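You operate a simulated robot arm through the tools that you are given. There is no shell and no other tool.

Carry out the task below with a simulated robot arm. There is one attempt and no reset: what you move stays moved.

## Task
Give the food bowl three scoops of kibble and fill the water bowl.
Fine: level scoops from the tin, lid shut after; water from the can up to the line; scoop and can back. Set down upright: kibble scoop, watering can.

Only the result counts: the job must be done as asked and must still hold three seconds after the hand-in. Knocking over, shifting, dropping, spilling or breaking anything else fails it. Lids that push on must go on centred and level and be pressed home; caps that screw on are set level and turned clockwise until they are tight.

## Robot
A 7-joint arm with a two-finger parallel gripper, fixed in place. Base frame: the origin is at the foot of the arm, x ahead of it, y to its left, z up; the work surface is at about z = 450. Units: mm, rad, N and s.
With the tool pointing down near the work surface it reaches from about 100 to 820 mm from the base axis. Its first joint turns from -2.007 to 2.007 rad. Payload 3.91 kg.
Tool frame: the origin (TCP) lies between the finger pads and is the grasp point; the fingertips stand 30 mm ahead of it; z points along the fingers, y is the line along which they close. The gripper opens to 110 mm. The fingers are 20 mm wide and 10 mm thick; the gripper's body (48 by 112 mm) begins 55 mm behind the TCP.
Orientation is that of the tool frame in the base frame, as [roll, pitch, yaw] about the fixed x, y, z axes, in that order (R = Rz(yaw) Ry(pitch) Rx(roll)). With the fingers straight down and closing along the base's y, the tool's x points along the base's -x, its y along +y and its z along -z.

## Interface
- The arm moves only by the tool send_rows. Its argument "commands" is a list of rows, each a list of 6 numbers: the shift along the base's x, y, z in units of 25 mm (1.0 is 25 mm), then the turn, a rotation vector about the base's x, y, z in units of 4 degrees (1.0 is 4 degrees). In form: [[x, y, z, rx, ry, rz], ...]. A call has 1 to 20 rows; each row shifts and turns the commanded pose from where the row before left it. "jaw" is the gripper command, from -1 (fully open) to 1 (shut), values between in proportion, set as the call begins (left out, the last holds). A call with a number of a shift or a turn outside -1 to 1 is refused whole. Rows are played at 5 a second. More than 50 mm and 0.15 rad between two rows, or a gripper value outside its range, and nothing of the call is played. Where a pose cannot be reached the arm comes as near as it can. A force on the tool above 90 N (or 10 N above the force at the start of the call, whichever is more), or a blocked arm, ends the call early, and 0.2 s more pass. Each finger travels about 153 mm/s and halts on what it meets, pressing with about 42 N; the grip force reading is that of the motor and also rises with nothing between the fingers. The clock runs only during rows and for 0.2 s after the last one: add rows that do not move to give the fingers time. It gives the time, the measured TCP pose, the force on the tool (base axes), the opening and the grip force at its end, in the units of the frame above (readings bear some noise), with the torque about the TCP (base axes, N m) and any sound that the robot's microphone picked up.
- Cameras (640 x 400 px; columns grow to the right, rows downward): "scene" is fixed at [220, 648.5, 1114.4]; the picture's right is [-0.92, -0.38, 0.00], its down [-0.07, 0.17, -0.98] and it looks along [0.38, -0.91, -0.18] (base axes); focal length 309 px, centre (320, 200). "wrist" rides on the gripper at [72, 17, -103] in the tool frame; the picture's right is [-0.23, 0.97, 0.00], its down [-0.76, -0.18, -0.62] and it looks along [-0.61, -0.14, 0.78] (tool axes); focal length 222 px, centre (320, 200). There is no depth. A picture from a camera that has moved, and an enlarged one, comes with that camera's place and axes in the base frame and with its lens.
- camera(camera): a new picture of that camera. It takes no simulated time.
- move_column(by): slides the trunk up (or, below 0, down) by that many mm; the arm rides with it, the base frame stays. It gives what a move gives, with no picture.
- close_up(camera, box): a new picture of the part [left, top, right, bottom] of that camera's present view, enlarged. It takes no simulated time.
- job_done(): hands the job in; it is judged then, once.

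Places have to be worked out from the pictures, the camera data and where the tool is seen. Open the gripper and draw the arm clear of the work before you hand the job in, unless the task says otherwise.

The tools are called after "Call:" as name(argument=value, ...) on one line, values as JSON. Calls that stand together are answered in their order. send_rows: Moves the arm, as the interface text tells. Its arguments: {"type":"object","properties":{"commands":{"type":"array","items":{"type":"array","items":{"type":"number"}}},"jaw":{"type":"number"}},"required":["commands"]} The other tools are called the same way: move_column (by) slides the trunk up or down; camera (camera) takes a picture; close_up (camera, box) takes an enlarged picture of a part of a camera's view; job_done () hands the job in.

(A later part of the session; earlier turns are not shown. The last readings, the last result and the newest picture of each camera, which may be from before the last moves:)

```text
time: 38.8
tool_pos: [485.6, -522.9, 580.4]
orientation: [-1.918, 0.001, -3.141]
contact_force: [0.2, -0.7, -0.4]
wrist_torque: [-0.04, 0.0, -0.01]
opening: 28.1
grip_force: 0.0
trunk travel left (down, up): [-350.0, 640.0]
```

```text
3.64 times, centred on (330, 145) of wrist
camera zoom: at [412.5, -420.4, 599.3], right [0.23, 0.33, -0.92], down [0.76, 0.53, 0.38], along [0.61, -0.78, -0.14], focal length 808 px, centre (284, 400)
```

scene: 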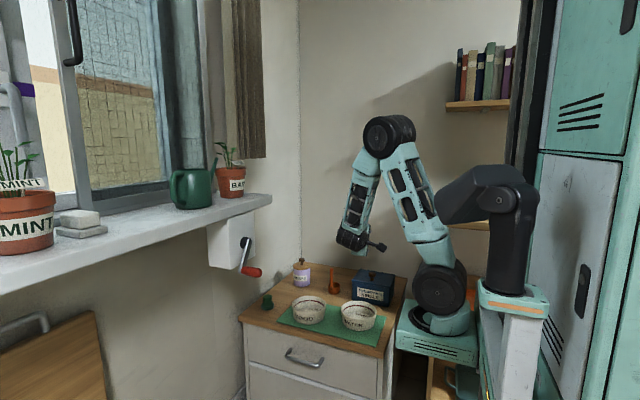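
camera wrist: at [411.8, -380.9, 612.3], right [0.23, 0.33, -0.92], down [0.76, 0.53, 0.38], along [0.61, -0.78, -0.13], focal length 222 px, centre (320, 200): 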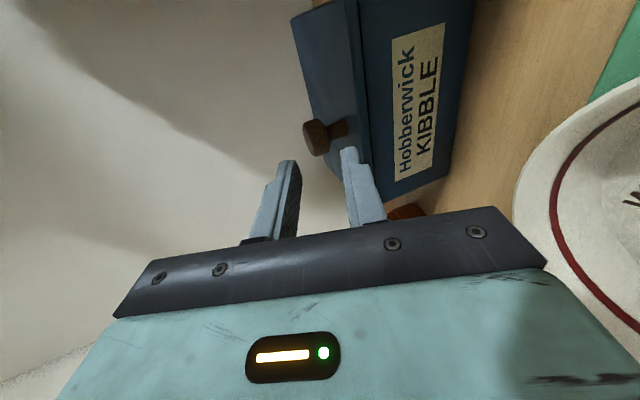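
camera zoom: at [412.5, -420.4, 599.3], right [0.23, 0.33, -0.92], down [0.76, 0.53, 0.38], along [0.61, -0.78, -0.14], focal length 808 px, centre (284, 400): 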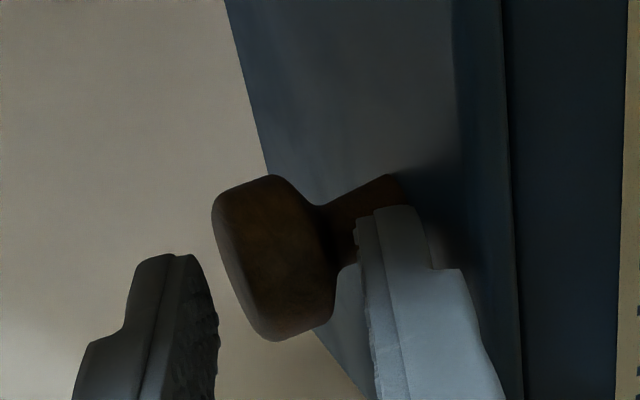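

No contact yet; I advance 4 mm more to have the finger fully under the head.

Call:
send_rows(commands=[[0, -0.08, -0.02, 0, 0, 0], [0, -0.08, -0.02, 0, 0, 0], [0, 0, 0, 0, 0, 0]])

Call:
close_up(camera="wrist", box=[260, 90, 400, 200])

```text
time: 39.6
tool_pos: [485.2, -526.0, 579.4]
orientation: [-1.918, 0.0, -3.14]
contact_force: [0.1, 7.0, 2.3]
wrist_torque: [0.07, 0.0, -0.01]
opening: 27.9
grip_force: 0.1
trunk travel left (down, up): [-350.0, 640.0]
```

```text
3.64 times, centred on (330, 145) of wrist
camera zoom: at [412.7, -424.1, 598.6], right [0.23, 0.33, -0.92], down [0.76, 0.53, 0.38], along [0.61, -0.78, -0.13], focal length 808 px, centre (284, 400)
```

zoom: 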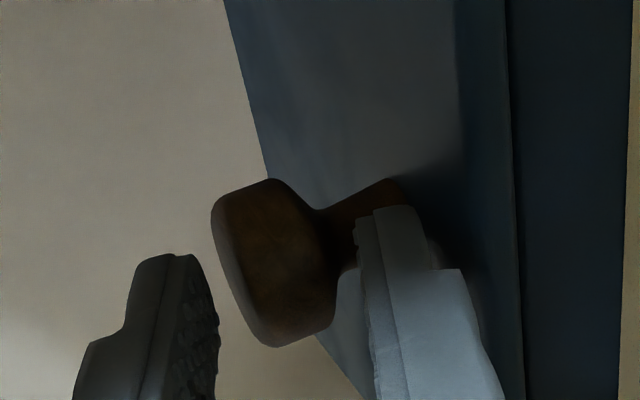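

The tip touches the stem (7 N), so the finger is fully under the head. I back off 1 mm and rotate the tool with the lid about the hinge by 12°, then check that the tin stays put.

Call:
send_rows(commands=[[0, 0.04, 0.01, 0, 0, 0], [0, -0.094, 0.262, 0.75, 0, 0], [0, -0.094, 0.262, 0.75, 0, 0], [0, -0.124, 0.25, 0.75, 0, 0], [0, -0.124, 0.25, 0.75, 0, 0], [0, 0, 0, 0, 0, 0]])

Call:
camera(camera="wrist")

Call:
close_up(camera="scene", box=[320, 210, 440, 310])

```text
time: 41.0
tool_pos: [486.1, -536.9, 605.0]
orientation: [-2.129, 0.0, -3.139]
contact_force: [-0.2, -0.3, -0.9]
wrist_torque: [0.03, 0.0, -0.02]
opening: 28.5
grip_force: 0.1
trunk travel left (down, up): [-350.0, 640.0]
```

```text
taken
camera wrist: at [412.7, -440.6, 645.7], right [0.23, 0.52, -0.83], down [0.76, 0.43, 0.48], along [0.61, -0.74, -0.29], focal length 222 px, centre (320, 200)
```

wrist: 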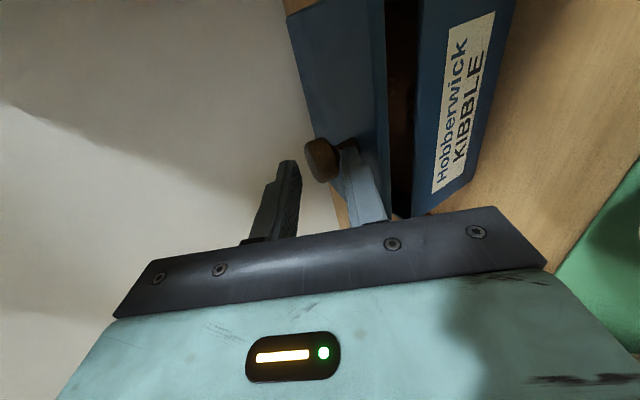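

```text
4.00 times, centred on (380, 260) of scene
camera zoom: at [220.0, 648.5, 1114.4], right [-0.92, -0.38, 0.0], down [-0.07, 0.17, -0.98], along [0.38, -0.91, -0.18], focal length 1234 px, centre (80, -40)
```

zoom: 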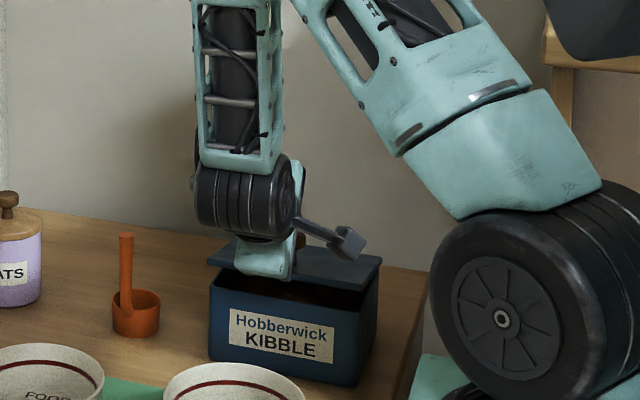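

The lid opens freely with about 1 N of force and the tin stays put. I continue the swing by another 24°.

Call:
send_rows(commands=[[0, -0.146, 0.236, 0.75, 0, 0], [0, -0.146, 0.236, 0.75, 0, 0], [0, -0.172, 0.218, 0.75, 0, 0], [0, -0.172, 0.218, 0.75, 0, 0], [0, -0.194, 0.2, 0.75, 0, 0], [0, -0.194, 0.2, 0.75, 0, 0], [0, -0.214, 0.178, 0.75, 0, 0], [0, -0.214, 0.178, 0.75, 0, 0], [0, 0, 0, 0, 0, 0]])

Call:
camera(camera="wrist")

Call:
close_up(camera="scene", box=[320, 210, 440, 310])

```text
time: 43.0
tool_pos: [484.9, -571.4, 644.9]
orientation: [-2.524, -0.001, 3.14]
contact_force: [-0.1, 0.3, -0.2]
wrist_torque: [0.02, -0.02, -0.02]
opening: 28.2
grip_force: 0.9
out of reach, approached as far as the arm can: row 8
trunk travel left (down, up): [-350.0, 640.0]
```

```text
taken
camera wrist: at [412.1, -497.6, 719.1], right [0.23, 0.79, -0.57], down [0.76, 0.22, 0.61], along [0.6, -0.57, -0.56], focal length 222 px, centre (320, 200)
```

wrist: 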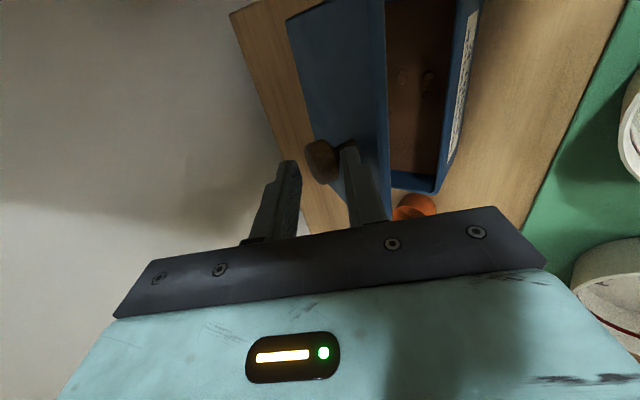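

```text
4.00 times, centred on (380, 260) of scene
camera zoom: at [220.0, 648.5, 1114.4], right [-0.92, -0.38, 0.0], down [-0.07, 0.17, -0.98], along [0.38, -0.91, -0.18], focal length 1234 px, centre (80, -40)
```

zoom: 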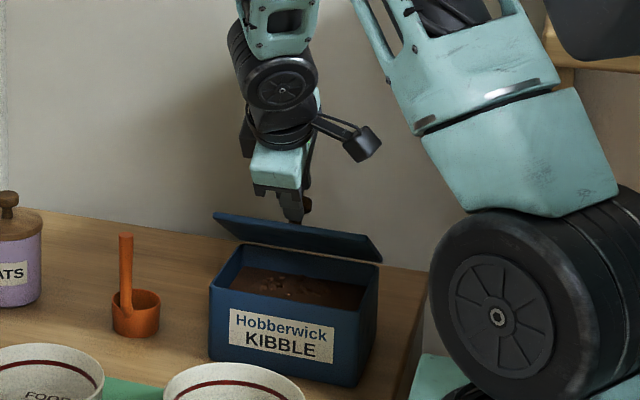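

The arm hit a limit at the last row with the lid about 38° open; the tin hasn't moved. I try turning the tool within the plane of the lid toward the arm's radial direction, keeping the fingertip in place.

Call:
send_rows(commands=[[-0.08, 0, 0, 0, -0.6, 0.79], [-0.08, 0, 0, 0, -0.6, 0.79], [-0.08, 0, 0, 0, -0.6, 0.79], [0, 0, 0, 0, 0, 0]])

Call:
camera(camera="wrist")

Call:
camera(camera="scene")

```text
time: 44.0
tool_pos: [479.6, -569.8, 645.4]
orientation: [-2.537, 0.125, -2.974]
contact_force: [0.3, 0.0, 0.7]
wrist_torque: [-0.03, 0.0, 0.01]
opening: 28.1
grip_force: 0.1
trunk travel left (down, up): [-350.0, 640.0]
```

```text
taken
camera wrist: at [386.2, -513.3, 710.7], right [0.16, 0.84, -0.52], down [0.63, 0.32, 0.7], along [0.76, -0.44, -0.48], focal length 222 px, centre (320, 200)
```

wrist: 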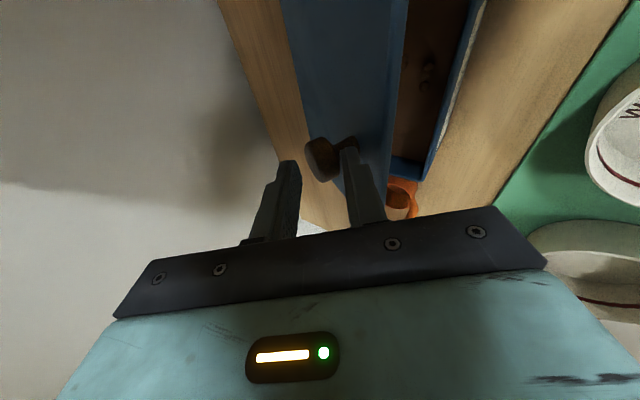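

```text
taken
```

scene: 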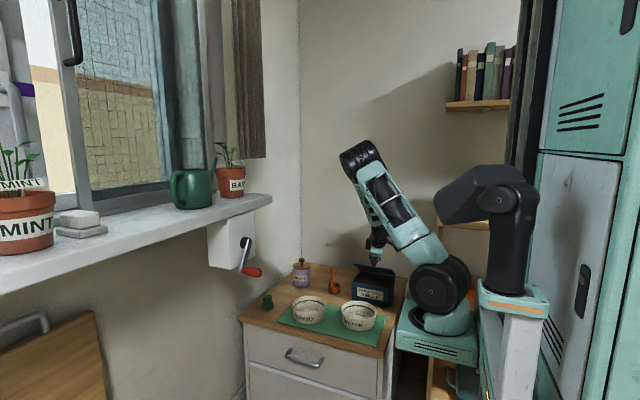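

That freed the arm. I resume the swing by another 12°.

Call:
send_rows(commands=[[0, -0.24, 0.16, 0.75, 0, 0], [0, -0.23, 0.154, 0.75, 0, 0], [0, -0.246, 0.132, 0.75, 0, 0], [0, -0.246, 0.132, 0.75, 0, 0], [0, 0, 0, 0, 0, 0]])

Call:
camera(camera="wrist")

Call:
close_up(camera="scene", box=[320, 190, 440, 310])

```text
time: 45.2
tool_pos: [478.0, -596.0, 659.7]
orientation: [-2.747, 0.156, -3.004]
contact_force: [0.0, 0.8, 0.5]
wrist_torque: [0.0, 0.02, 0.01]
opening: 28.4
grip_force: 0.0
trunk travel left (down, up): [-350.0, 640.0]
```

```text
taken
camera wrist: at [385.5, -552.3, 735.7], right [0.16, 0.93, -0.33], down [0.64, 0.16, 0.75], along [0.76, -0.33, -0.57], focal length 222 px, centre (320, 200)
```

wrist: 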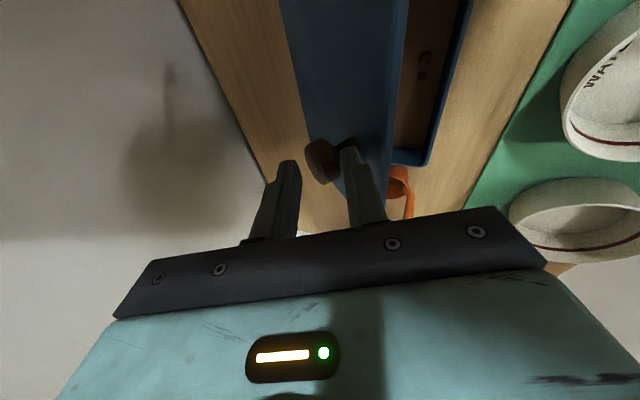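

```text
3.33 times, centred on (380, 250) of scene
camera zoom: at [220.0, 648.5, 1114.4], right [-0.92, -0.38, 0.0], down [-0.07, 0.17, -0.98], along [0.38, -0.91, -0.18], focal length 1029 px, centre (120, 33)
```

zoom: 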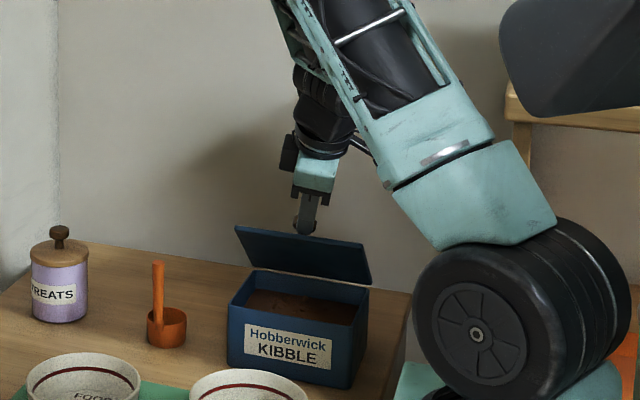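

Working well, with the lid near 55°. I continue another 24°.

Call:
send_rows(commands=[[0, -0.258, 0.102, 0.75, 0, 0], [0, -0.258, 0.102, 0.75, 0, 0], [0, -0.268, 0.078, 0.75, 0, 0], [0, -0.268, 0.078, 0.75, 0, 0], [0, -0.272, 0.046, 0.75, 0, 0], [0, -0.272, 0.046, 0.75, 0, 0], [0, 0, 0, 0, 0, 0]])

Call:
camera(camera="wrist")

Call:
close_up(camera="scene", box=[320, 190, 440, 310])

```text
time: 46.8
tool_pos: [477.8, -634.6, 670.5]
orientation: [-3.065, 0.192, -3.061]
contact_force: [1.0, 1.0, 0.9]
wrist_torque: [0.02, -0.05, -0.03]
opening: 28.2
grip_force: 0.1
trunk travel left (down, up): [-350.0, 640.0]
```

```text
taken
camera wrist: at [386.0, -617.8, 756.0], right [0.16, 0.99, -0.03], down [0.64, -0.08, 0.77], along [0.76, -0.14, -0.64], focal length 222 px, centre (320, 200)
```

wrist: 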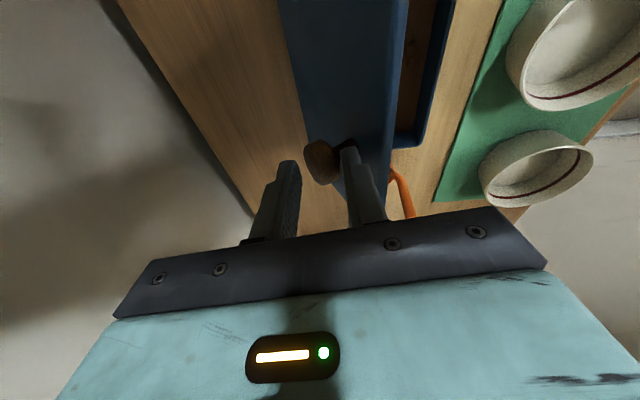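

```text
3.33 times, centred on (380, 250) of scene
camera zoom: at [220.0, 648.5, 1114.4], right [-0.92, -0.38, 0.0], down [-0.07, 0.17, -0.98], along [0.38, -0.91, -0.18], focal length 1029 px, centre (120, 33)
```

zoom: 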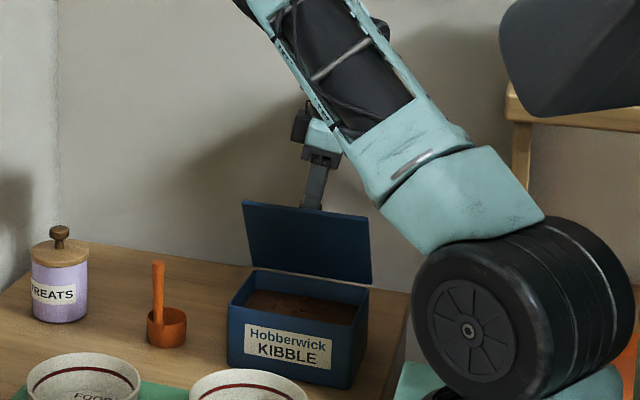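

About 72° open now. I continue another 12° and look again.

Call:
send_rows(commands=[[0, -0.278, 0.02, 0.75, 0, 0], [0, -0.278, 0.02, 0.75, 0, 0], [0, -0.278, -0.01, 0.75, 0, 0], [0, -0.278, -0.01, 0.75, 0, 0], [0, 0, 0, 0, 0, 0]])

Call:
close_up(camera="wrist", box=[220, 0, 460, 220])

Call:
close_up(camera="scene", box=[320, 190, 440, 310])

```text
time: 48.0
tool_pos: [478.6, -663.3, 672.6]
orientation: [3.009, 0.204, -3.104]
contact_force: [-2.8, 1.9, 11.9]
wrist_torque: [0.27, 0.0, 0.07]
opening: 29.7
grip_force: 1.3
trunk travel left (down, up): [-350.0, 640.0]
```

```text
1.82 times, centred on (340, 110) of wrist
camera zoom: at [386.0, -664.4, 758.8], right [0.16, 0.97, 0.17], down [0.64, -0.23, 0.74], along [0.76, 0.0, -0.65], focal length 404 px, centre (284, 364)
```

zoom: 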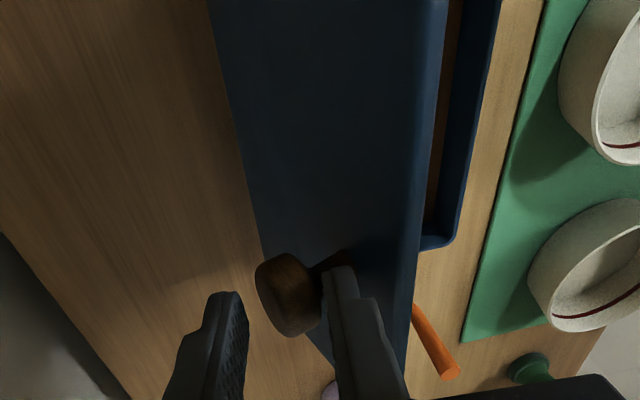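

```text
3.33 times, centred on (380, 250) of scene
camera zoom: at [220.0, 648.5, 1114.4], right [-0.92, -0.38, 0.0], down [-0.07, 0.17, -0.98], along [0.38, -0.91, -0.18], focal length 1029 px, centre (120, 33)
```

zoom: 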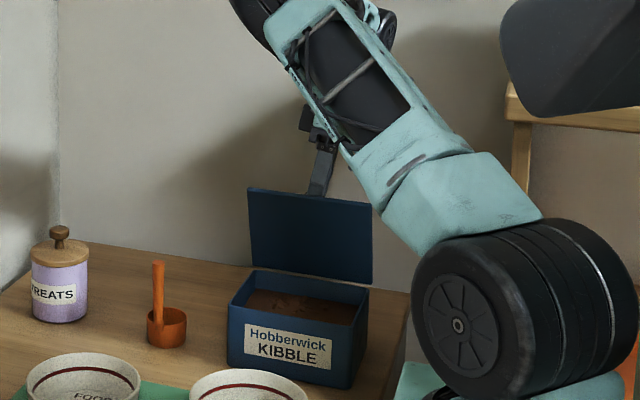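

The fingertip is pressing down on the stem (12 N), so I raise 3 mm, then keep drawing the lid back past vertical.

Call:
send_rows(commands=[[0, 0, 0.12, 0, 0, 0], [0, -0.25, 0, 0.4, 0, 0], [0, -0.25, 0, 0.4, 0, 0], [0, 0, 0, 0, 0, 0]])

Call:
close_up(camera="wrist", box=[220, 0, 460, 220])

Call:
close_up(camera="scene", box=[320, 190, 440, 310])

```text
time: 49.0
tool_pos: [478.9, -675.2, 673.7]
orientation: [2.948, 0.207, -3.114]
contact_force: [0.7, -0.1, 0.5]
wrist_torque: [-0.01, 0.0, -0.03]
opening: 27.8
grip_force: 0.1
trunk travel left (down, up): [-350.0, 640.0]
```

```text
1.82 times, centred on (340, 110) of wrist
camera zoom: at [386.6, -681.7, 760.9], right [0.16, 0.96, 0.23], down [0.64, -0.28, 0.72], along [0.76, 0.03, -0.65], focal length 404 px, centre (284, 364)
```

zoom: 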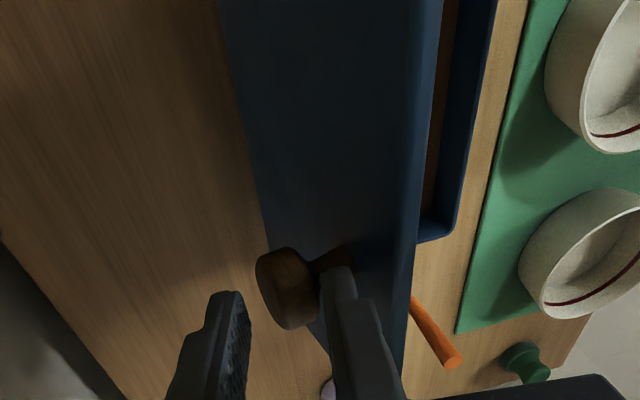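

```text
3.33 times, centred on (380, 250) of scene
camera zoom: at [220.0, 648.5, 1114.4], right [-0.92, -0.38, 0.0], down [-0.07, 0.17, -0.98], along [0.38, -0.91, -0.18], focal length 1029 px, centre (120, 33)
```

zoom: 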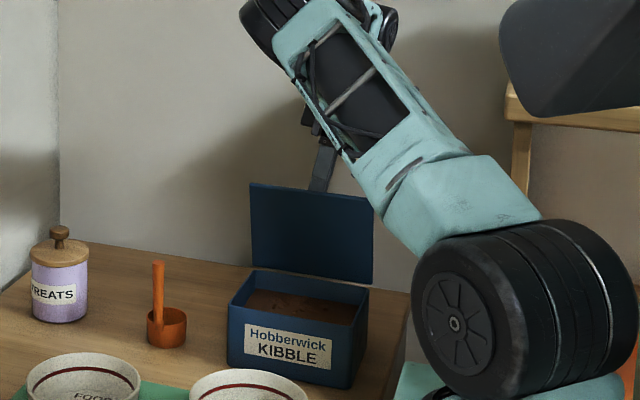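

Still free. I pull a further 12 mm back in small steps.

Call:
send_rows(commands=[[0, -0.2, 0, 0.3, 0, 0], [0, -0.2, -0.02, 0.3, 0, 0], [0, -0.1, 0, 0, 0, 0], [0, 0, 0, 0, 0, 0]])

Call:
close_up(camera="wrist", box=[220, 0, 460, 220])

Call:
close_up(camera="scene", box=[350, 230, 420, 310])

```text
time: 50.0
tool_pos: [478.6, -688.4, 672.8]
orientation: [2.906, 0.207, -3.122]
contact_force: [-0.2, 0.9, -0.2]
wrist_torque: [0.01, 0.03, 0.02]
opening: 28.1
grip_force: 0.6
trunk travel left (down, up): [-350.0, 640.0]
```

```text
1.82 times, centred on (340, 110) of wrist
camera zoom: at [386.2, -697.6, 760.3], right [0.16, 0.95, 0.27], down [0.64, -0.31, 0.71], along [0.76, 0.06, -0.65], focal length 404 px, centre (284, 364)
```

zoom: 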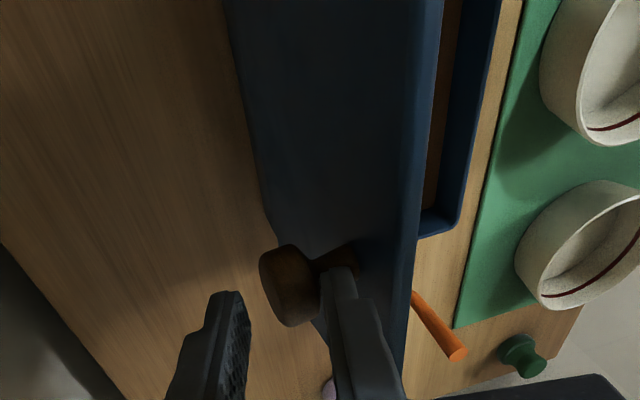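

```text
5.00 times, centred on (385, 270) of scene
camera zoom: at [220.0, 648.5, 1114.4], right [-0.92, -0.38, 0.0], down [-0.07, 0.17, -0.98], along [0.38, -0.91, -0.18], focal length 1543 px, centre (-5, -150)
```

zoom: 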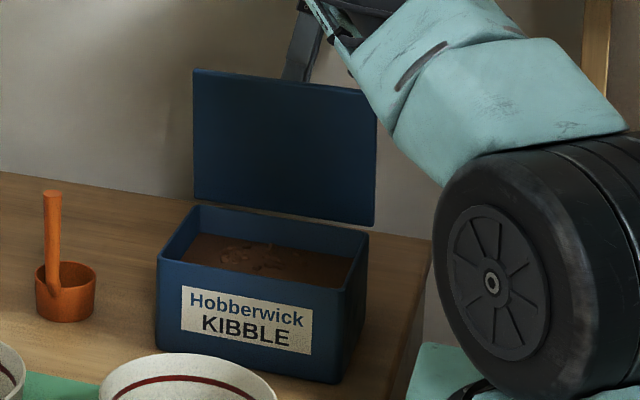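

I estimate the lid at about 89–90°. I draw it another 14 mm back so it leans past vertical.

Call:
send_rows(commands=[[0, -0.2, 0, 0, 0, 0], [0, -0.2, -0.03, 0, 0, 0], [0, -0.16, -0.03, 0, 0, 0], [0, 0, 0, 0, 0, 0]])

Call:
close_up(camera="wrist", box=[220, 0, 460, 220])

Call:
close_up(camera="scene", box=[350, 230, 420, 310])

```text
time: 51.0
tool_pos: [478.9, -701.2, 672.3]
orientation: [2.906, 0.207, -3.122]
contact_force: [-0.4, 0.6, 0.0]
wrist_torque: [0.02, 0.04, 0.0]
opening: 28.3
grip_force: 0.3
trunk travel left (down, up): [-350.0, 640.0]
```

```text
1.82 times, centred on (340, 110) of wrist
camera zoom: at [386.6, -711.4, 758.7], right [0.16, 0.95, 0.27], down [0.64, -0.31, 0.71], along [0.76, 0.06, -0.65], focal length 404 px, centre (284, 364)
```

zoom: 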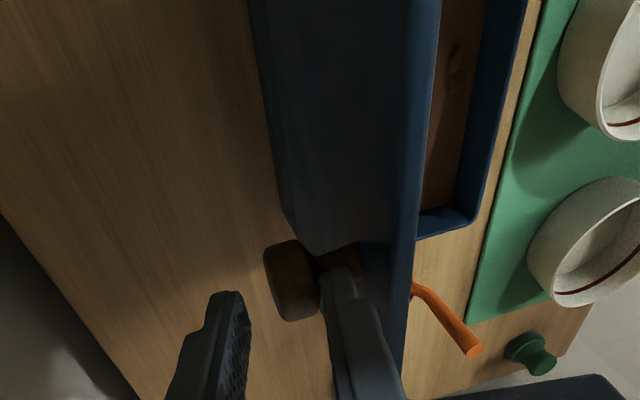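

```text
5.00 times, centred on (385, 270) of scene
camera zoom: at [220.0, 648.5, 1114.4], right [-0.92, -0.38, 0.0], down [-0.07, 0.17, -0.98], along [0.38, -0.91, -0.18], focal length 1543 px, centre (-5, -150)
```

zoom: 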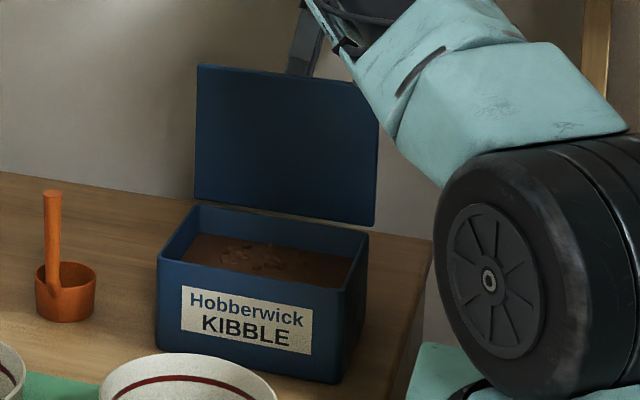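

No stop felt yet. I go 10 mm further to be safely past vertical.

Call:
send_rows(commands=[[0, -0.15, -0.04, 0, 0, 0], [0, -0.15, -0.04, 0, 0, 0], [0, -0.1, -0.03, 0, 0, 0], [0, 0, 0, 0, 0, 0]])

Call:
close_up(camera="wrist", box=[220, 0, 460, 220])

Call:
close_up(camera="scene", box=[350, 230, 420, 310])

```text
time: 52.0
tool_pos: [478.1, -711.9, 668.1]
orientation: [2.906, 0.209, -3.122]
contact_force: [0.6, 0.4, 0.1]
wrist_torque: [-0.02, 0.0, -0.02]
opening: 28.1
grip_force: 0.1
trunk travel left (down, up): [-350.0, 640.0]
```

```text
1.82 times, centred on (340, 110) of wrist
camera zoom: at [386.5, -721.6, 756.1], right [0.16, 0.95, 0.27], down [0.64, -0.31, 0.71], along [0.76, 0.06, -0.65], focal length 404 px, centre (284, 364)
```

zoom: 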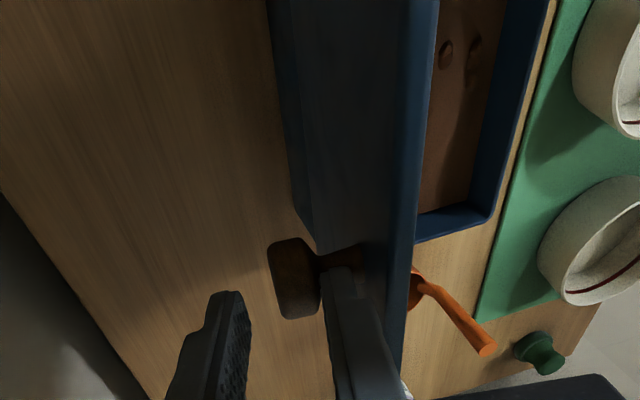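

```text
5.00 times, centred on (385, 270) of scene
camera zoom: at [220.0, 648.5, 1114.4], right [-0.92, -0.38, 0.0], down [-0.07, 0.17, -0.98], along [0.38, -0.91, -0.18], focal length 1543 px, centre (-5, -150)
```

zoom: 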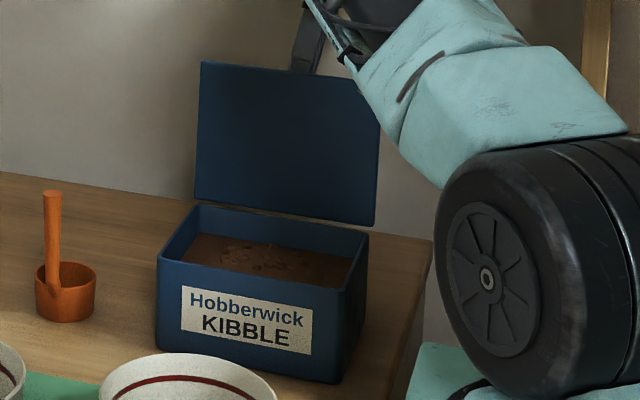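

The lid is at about 101° with almost no force on the finger. I withdraw the fingers upward along their axis, parallel to the lid, and see whether it stays.

Call:
send_rows(commands=[[-0.05, -0.05, 0.2, 0, 0, 0], [-0.1, -0.1, 0.4, 0, 0, 0], [-0.1, -0.1, 0.4, 0, 0, 0], [-0.1, -0.1, 0.4, 0, 0, 0], [0, 0, 0, 0, 0, 0]])

Call:
close_up(camera="wrist", box=[220, 0, 460, 220])

Call:
close_up(camera="scene", box=[350, 230, 420, 310])

```text
time: 53.2
tool_pos: [470.2, -720.3, 703.8]
orientation: [2.908, 0.207, -3.121]
contact_force: [-0.6, 0.1, -0.6]
wrist_torque: [0.02, 0.02, 0.01]
opening: 28.2
grip_force: 0.0
trunk travel left (down, up): [-350.0, 640.0]
```

```text
1.82 times, centred on (340, 110) of wrist
camera zoom: at [377.6, -730.7, 790.5], right [0.16, 0.95, 0.27], down [0.64, -0.31, 0.71], along [0.76, 0.06, -0.65], focal length 404 px, centre (284, 364)
```

zoom: 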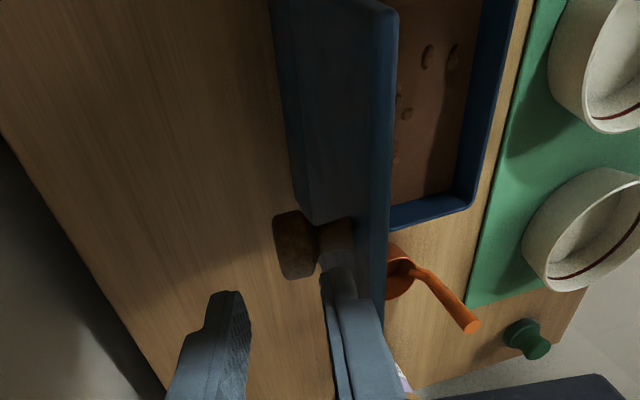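

```text
5.00 times, centred on (385, 270) of scene
camera zoom: at [220.0, 648.5, 1114.4], right [-0.92, -0.38, 0.0], down [-0.07, 0.17, -0.98], along [0.38, -0.91, -0.18], focal length 1543 px, centre (-5, -150)
```

zoom: 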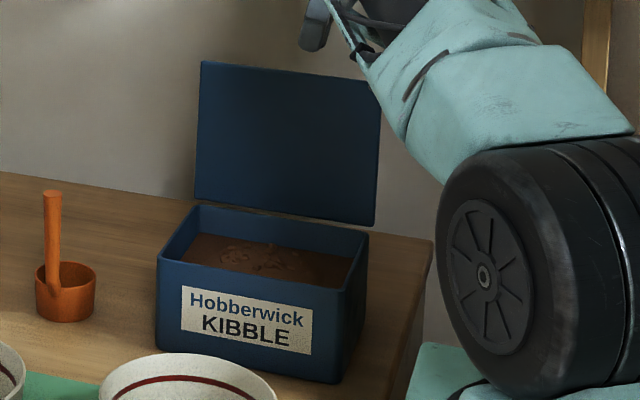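

The lid stays open on its own and the tin hasn't moved. I rise, straighten the tool and head toward the scoop.

Call:
send_rows(commands=[[-0.1, -0.1, 0.6, 0, 0, 0], [-0.1, -0.1, 0.8, 0, 0, 0], [0, 0, 0.8, 0, 0, 0], [0, 0.6, 0.6, -0.84, 0.74, 0], [0.5, 0.8, 0, -0.84, 0.74, 0], [0.8, 0.8, 0, -0.84, 0.74, 0], [0.8, 0.8, 0, -0.84, 0.74, 0], [0.8, 0.8, 0, 0, 0, 0], [0.8, 0.8, 0, 0, 0, 0], [0.8, 0.8, 0, 0, 0, 0], [0.8, 0.8, 0, 0, 0, 0], [0.8, 0.6, 0, 0, 0, 0], [0.8, 0.6, 0, 0, 0, 0], [0, 0, 0, 0, 0, 0]], jaw=-0.1)

Call:
camera(camera="wrist")

Call:
camera(camera="scene")

```text
time: 56.2
tool_pos: [639.9, -538.2, 773.3]
orientation: [3.134, -0.009, -3.101]
contact_force: [-0.1, -0.2, 0.1]
wrist_torque: [0.01, -0.04, -0.01]
opening: 60.5
grip_force: 0.0
trunk travel left (down, up): [-350.0, 640.0]
```

```text
taken
camera wrist: at [566.2, -527.4, 877.8], right [0.19, 0.98, 0.01], down [0.77, -0.15, 0.62], along [0.61, -0.11, -0.79], focal length 222 px, centre (320, 200)
```

wrist: 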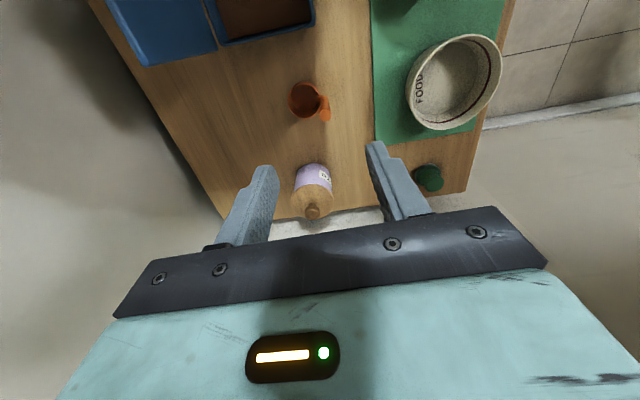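

```text
taken
```

scene: 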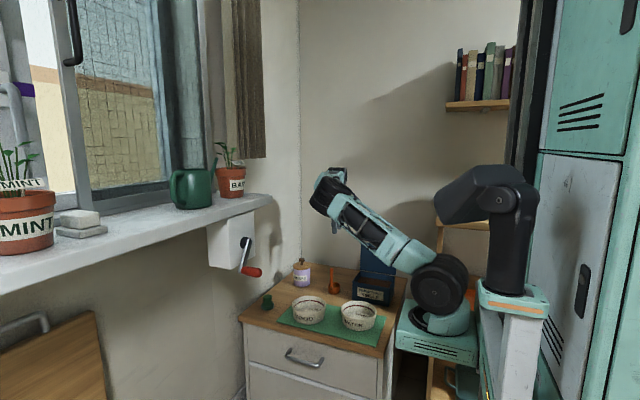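

The arm is above the scoop. I enlarge it to refine the handle position.

Call:
close_up(camera="wrist", box=[260, 60, 360, 140])

```text
5.00 times, centred on (310, 100) of wrist
camera zoom: at [566.2, -527.4, 877.8], right [0.19, 0.98, 0.01], down [0.77, -0.15, 0.62], along [0.61, -0.11, -0.79], focal length 1111 px, centre (370, 700)
```

zoom: 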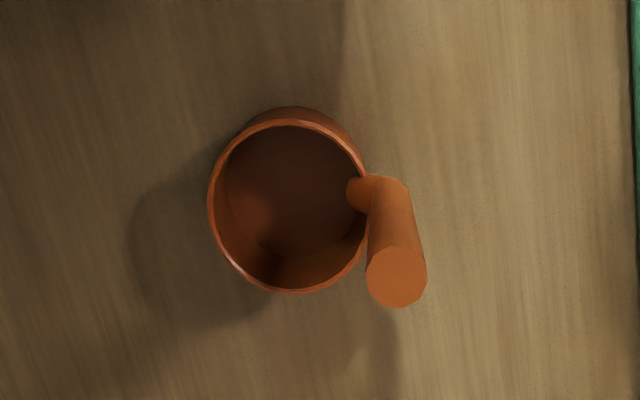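

The handle axis is at about (660, -539), with the cup toward -y. I align the yaw, move over the handle and descend partway.

Call:
send_rows(commands=[[0.4, 0, -0.5, 0.1, 0.1, -0.57], [0.4, -0.03, -1, 0, 0, 0], [0, 0, -1, 0, 0, 0], [0, 0, -1, 0, 0, 0], [0, 0, -1, 0, 0, 0], [0, 0, -0.9, 0, 0, 0], [0, 0, 0, 0, 0, 0]], jaw=-0.1)

Call:
close_up(camera="wrist", box=[200, 40, 440, 220])

Call:
close_up(camera="scene", box=[280, 210, 400, 320])

```text
time: 57.8
tool_pos: [658.5, -542.1, 639.0]
orientation: [3.126, -0.014, -3.138]
contact_force: [-0.4, -0.1, 0.6]
wrist_torque: [-0.01, -0.03, 0.01]
opening: 60.5
grip_force: 0.1
trunk travel left (down, up): [-350.0, 640.0]
```

```text
2.22 times, centred on (320, 130) of wrist
camera zoom: at [587.0, -526.6, 743.0], right [0.22, 0.97, 0.01], down [0.77, -0.18, 0.61], along [0.6, -0.13, -0.79], focal length 494 px, centre (320, 356)
```

zoom: 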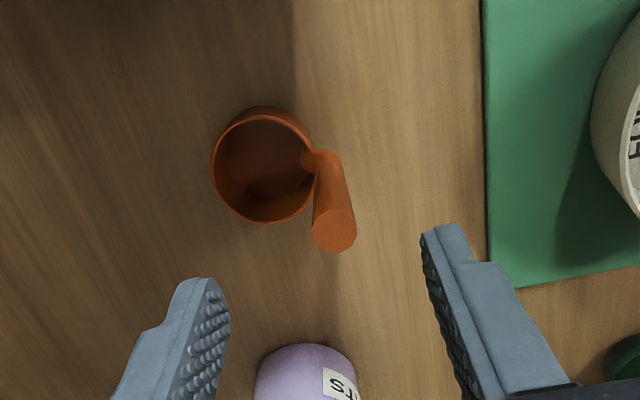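

```text
3.64 times, centred on (340, 265) of scene
camera zoom: at [220.0, 648.5, 1114.4], right [-0.92, -0.38, 0.0], down [-0.07, 0.17, -0.98], along [0.38, -0.91, -0.18], focal length 1122 px, centre (247, -36)
```

zoom: 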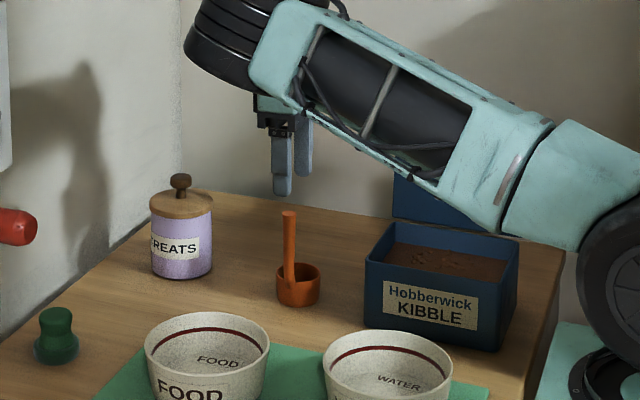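

The handle tip reads at about (659, -537.5). I correct the small tilt, centre, and descend around the handle to z≈556.

Call:
send_rows(commands=[[0.02, 0.16, -0.5, -0.22, -0.2, 0], [0, 0, -0.7, 0, 0, 0], [0, 0, -0.7, 0, 0, 0], [0, 0, -0.7, 0, 0, 0], [0, 0, -0.7, 0, 0, 0], [0, 0, 0, 0, 0, 0]])

Call:
close_up(camera="wrist", box=[200, 40, 440, 220])

Call:
camera(camera="scene")

```text
time: 59.2
tool_pos: [658.4, -536.1, 556.1]
orientation: [-3.14, 0.0, -3.137]
contact_force: [0.6, 0.9, -0.4]
wrist_torque: [0.05, -0.02, 0.0]
opening: 60.3
grip_force: 0.1
trunk travel left (down, up): [-350.0, 640.0]
```

```text
2.22 times, centred on (320, 130) of wrist
camera zoom: at [585.3, -521.5, 659.7], right [0.22, 0.97, 0.0], down [0.76, -0.17, 0.62], along [0.61, -0.14, -0.78], focal length 494 px, centre (320, 356)
```

zoom: 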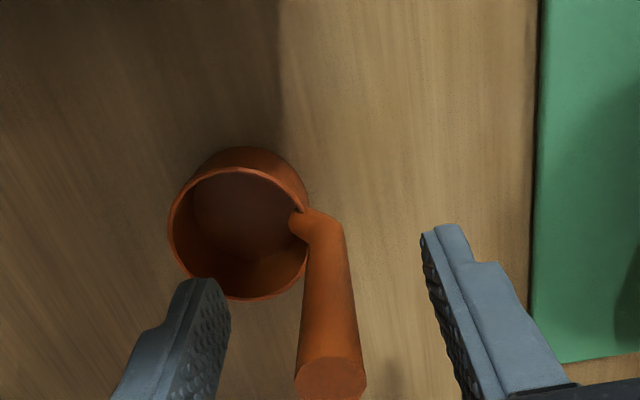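

```text
taken
```

scene: 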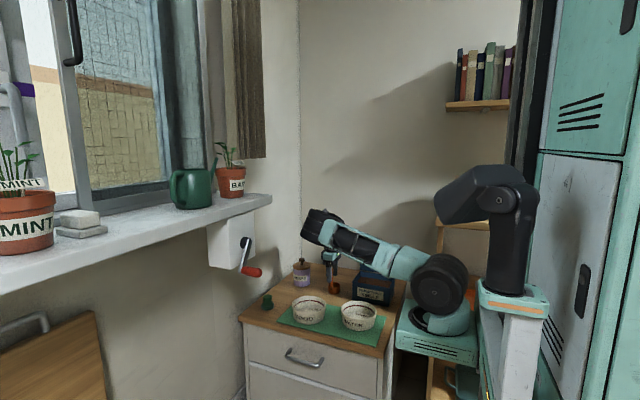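

The handle is centred between the fingers. I close on it.

Call:
send_rows(commands=[[-0.06, 0, 0, 0, 0, 0], [0, 0, 0, 0, 0, 0], [0, 0, 0, 0, 0, 0], [0, 0, 0, 0, 0, 0], [0, 0, 0, 0, 0, 0]], jaw=1)

Call:
close_up(camera="wrist", box=[200, 40, 440, 220])

Call:
close_up(camera="scene", box=[280, 210, 400, 320])

```text
time: 60.4
tool_pos: [657.1, -537.4, 557.5]
orientation: [-3.139, 0.0, -3.138]
contact_force: [0.3, -0.3, -0.1]
wrist_torque: [0.02, -0.01, -0.01]
opening: 14.2
grip_force: 42.0
trunk travel left (down, up): [-350.0, 640.0]
```

```text
2.22 times, centred on (320, 130) of wrist
camera zoom: at [583.6, -521.3, 659.8], right [0.22, 0.97, 0.0], down [0.76, -0.17, 0.62], along [0.61, -0.14, -0.78], focal length 494 px, centre (320, 356)
```

zoom: 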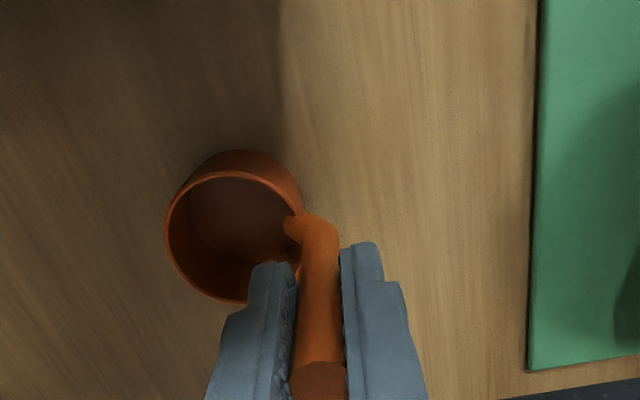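

```text
3.64 times, centred on (340, 265) of scene
camera zoom: at [220.0, 648.5, 1114.4], right [-0.92, -0.38, 0.0], down [-0.07, 0.17, -0.98], along [0.38, -0.91, -0.18], focal length 1122 px, centre (247, -36)
```

zoom: 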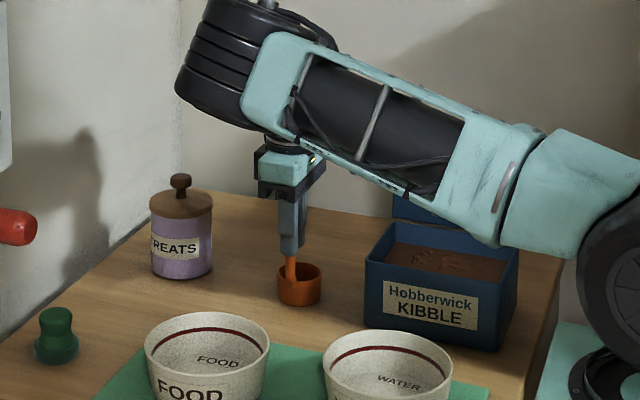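

The scoop is gripped. I lift it straight up 150 mm and look.

Call:
send_rows(commands=[[0, 0, 0.4, 0, 0, 0], [0, 0, 0.8, 0, 0, 0], [0, 0, 1, 0, 0, 0], [0, 0, 1, 0, 0, 0], [0, 0, 1, 0, 0, 0], [0, 0, 1, 0, 0, 0], [0, 0, 0.8, 0, 0, 0], [0, 0, 0, 0, 0, 0]])

Call:
close_up(camera="scene", box=[240, 170, 440, 320])

```text
time: 62.2
tool_pos: [656.5, -537.4, 706.7]
orientation: [-3.141, 0.0, -3.138]
contact_force: [-0.4, -0.2, -0.8]
wrist_torque: [0.04, -0.01, 0.02]
opening: 14.1
grip_force: 41.9
trunk travel left (down, up): [-350.0, 640.0]
```

```text
2.67 times, centred on (340, 245) of scene
camera zoom: at [220.0, 648.5, 1114.4], right [-0.92, -0.38, 0.0], down [-0.07, 0.17, -0.98], along [0.38, -0.91, -0.18], focal length 823 px, centre (267, 80)
```

zoom: 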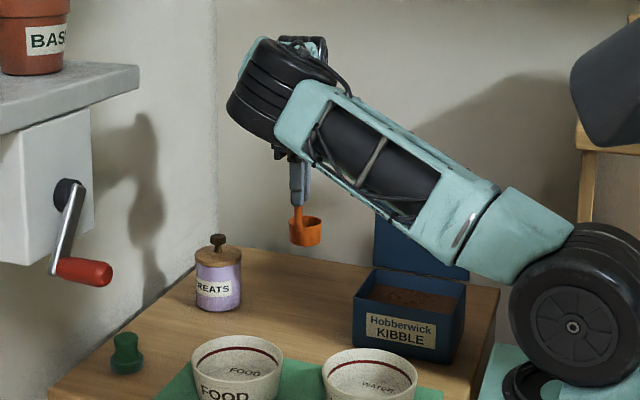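

The scoop is held firmly and light. I turn it -90° about z, so its cup is on the -x side of the handle, while moving to a point high above the open tin.

Call:
send_rows(commands=[[0, 0, 0.7, 0, 0, -1], [-0.2, 0, 0.7, 0, 0, -1], [-0.4, 0, 0, 0, 0, -1], [-0.4, 0, 0, 0, 0, -1], [-0.4, 0, 0, 0, 0, -1], [-0.4, 0, 0, 0, 0, -1], [-0.4, 0, 0, 0, 0, -1], [-0.4, 0, 0, 0, 0, -1], [-0.4, -0.1, 0, 0, 0, -1], [-0.4, -0.1, 0, 0, 0, -1], [-0.4, -0.1, 0, 0, 0, -1], [-0.4, -0.2, 0, 0, 0, -1], [-0.4, -0.2, 0, 0, 0, -1], [-0.4, -0.2, 0, 0, 0, -1], [-0.4, -0.2, 0, 0, 0, -1], [-0.4, -0.2, 0, 0, 0, -1], [-0.4, -0.2, 0, 0, 0, -1], [-0.3, -0.2, 0, 0, 0, -1], [0, -0.2, 0, 0, 0, -1], [0, -0.2, 0, 0, 0, -1]])

Call:
send_rows(commands=[[0, 0, 0, 0, 0, -1], [0, 0, 0, 0, 0, -1], [0, 0, 0, 0, 0, -0.55], [0, 0, 0, 0, 0, 0]])

Call:
camera(camera="wrist")

Call:
close_up(camera="scene", box=[280, 170, 440, 320])

```text
time: 66.4
tool_pos: [494.0, -589.6, 740.9]
orientation: [-3.14, -0.001, 1.748]
contact_force: [0.5, -0.2, -0.7]
wrist_torque: [0.03, -0.04, -0.01]
opening: 14.1
grip_force: 42.3
trunk travel left (down, up): [-350.0, 640.0]
```

```text
time: 67.4
tool_pos: [494.6, -591.1, 741.5]
orientation: [-3.141, 0.0, 1.568]
contact_force: [0.0, -0.4, -1.0]
wrist_torque: [0.02, -0.03, 0.03]
opening: 14.2
grip_force: 42.3
trunk travel left (down, up): [-350.0, 640.0]
```

```text
taken
camera wrist: at [511.0, -518.1, 844.4], right [0.97, -0.23, 0.0], down [-0.18, -0.76, 0.62], along [-0.14, -0.61, -0.78], focal length 222 px, centre (320, 200)
```

wrist: 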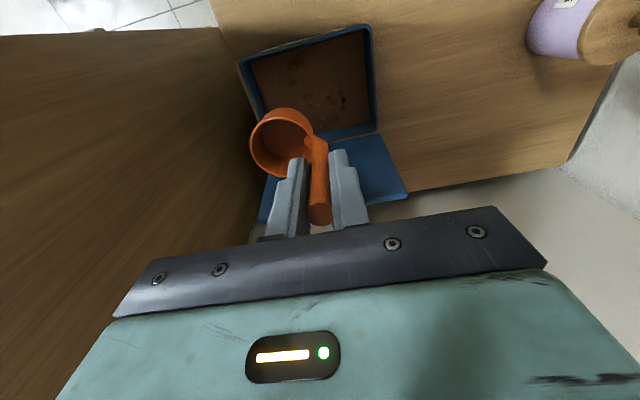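

```text
2.67 times, centred on (360, 245) of scene
camera zoom: at [220.0, 648.5, 1114.4], right [-0.92, -0.38, 0.0], down [-0.07, 0.17, -0.98], along [0.38, -0.91, -0.18], focal length 823 px, centre (213, 80)
```

zoom: 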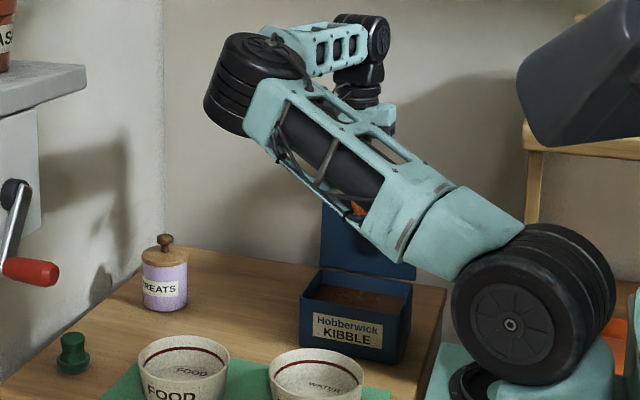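

The cup now sits over the tin. I enlarge the wrist view to judge the kibble level and the tin's rim.

Call:
close_up(camera="wrist", box=[220, 10, 400, 220])

```text
1.90 times, centred on (310, 115) of wrist
camera zoom: at [511.0, -518.1, 844.4], right [0.97, -0.23, 0.0], down [-0.18, -0.76, 0.62], along [-0.14, -0.61, -0.78], focal length 423 px, centre (339, 362)
```

zoom: 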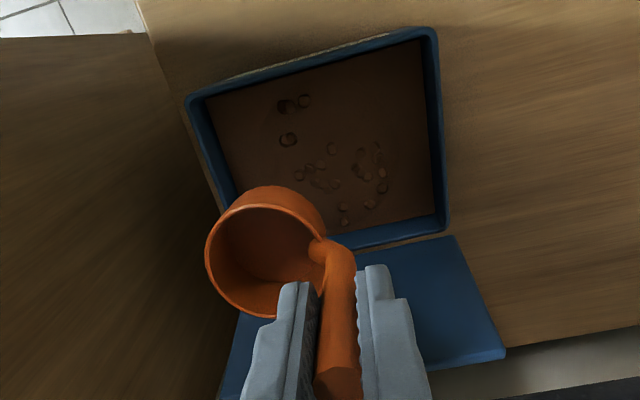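

The tin interior spans about x 418–556 and y -647 to -539, with kibble near z≈513. I tilt the scoop 40° so its mouth faces -x, still high above the tin.

Call:
send_rows(commands=[[-0.04, 0, 0, 0, -1, 0], [-0.04, 0, 0, 0, -1, 0], [-0.04, 0, 0, 0, -1, 0], [-0.04, 0, 0, 0, -1, 0], [-0.04, 0, 0, 0, -1, 0], [-0.04, 0, 0, 0, -1, 0], [-0.04, 0, 0, 0, -1, 0], [-0.04, 0, 0, 0, -1, 0], [-0.04, 0, 0, 0, -1, 0], [-0.04, 0, 0, 0, -1, 0], [0, 0, 0, 0, 0, 0]])

Call:
camera(camera="wrist")

Call:
camera(camera="scene")

```text
time: 69.8
tool_pos: [484.3, -590.4, 741.1]
orientation: [2.445, 0.001, 1.571]
contact_force: [0.4, -1.1, -1.2]
wrist_torque: [0.02, 0.05, -0.03]
opening: 14.3
grip_force: 42.7
trunk travel left (down, up): [-350.0, 640.0]
```

```text
taken
camera wrist: at [430.3, -518.1, 831.1], right [0.75, -0.23, 0.62], down [-0.54, -0.76, 0.36], along [0.39, -0.61, -0.69], focal length 222 px, centre (320, 200)
```

wrist: 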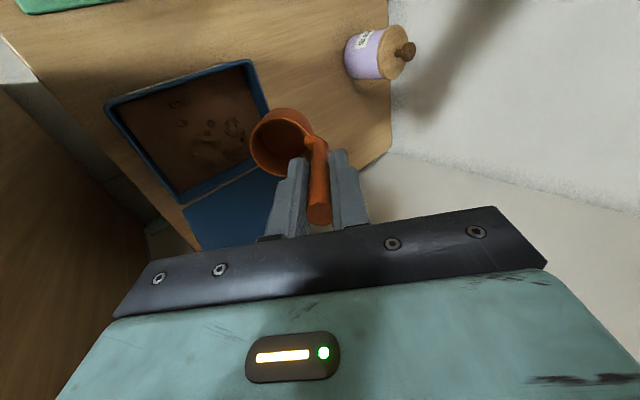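

```text
taken
```

scene: 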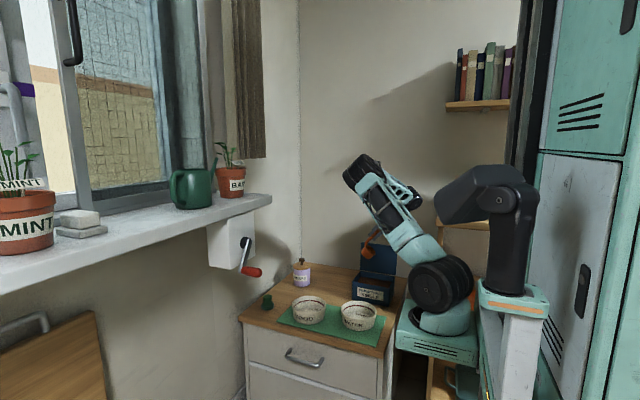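

The tilt is fine and the cup is above the right half of the tin. I descend to just above the kibble and check clearance.

Call:
send_rows(commands=[[0, 0, -0.9, 0, 0, 0], [0, -0.04, -0.9, 0, 0, 0], [0, -0.04, -0.9, 0, 0, 0], [0, 0, -0.9, 0, 0, 0], [0, 0, -0.9, 0, 0, 0], [0, 0, -0.5, 0, 0, 0], [0, 0, 0, 0, 0, 0]])

Call:
camera(camera="wrist")

Call:
close_up(camera="scene", box=[330, 190, 450, 310])

```text
time: 71.4
tool_pos: [484.3, -593.0, 615.7]
orientation: [2.445, 0.001, 1.571]
contact_force: [-0.4, -0.4, -0.9]
wrist_torque: [0.01, 0.03, -0.01]
opening: 14.1
grip_force: 42.3
trunk travel left (down, up): [-350.0, 640.0]
```

```text
taken
camera wrist: at [430.6, -520.8, 706.1], right [0.75, -0.23, 0.62], down [-0.54, -0.76, 0.36], along [0.39, -0.61, -0.69], focal length 222 px, centre (320, 200)
```

wrist: 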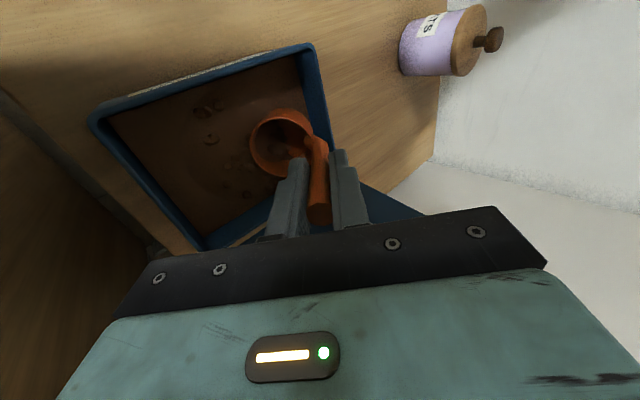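

```text
3.33 times, centred on (390, 250) of scene
camera zoom: at [220.0, 648.5, 1114.4], right [-0.92, -0.38, 0.0], down [-0.07, 0.17, -0.98], along [0.38, -0.91, -0.18], focal length 1029 px, centre (87, 33)
```

zoom: 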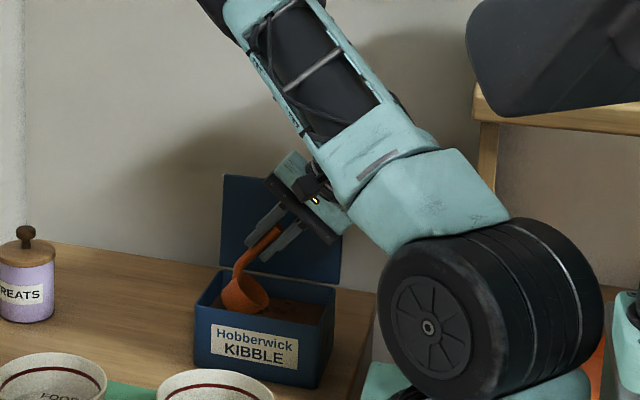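

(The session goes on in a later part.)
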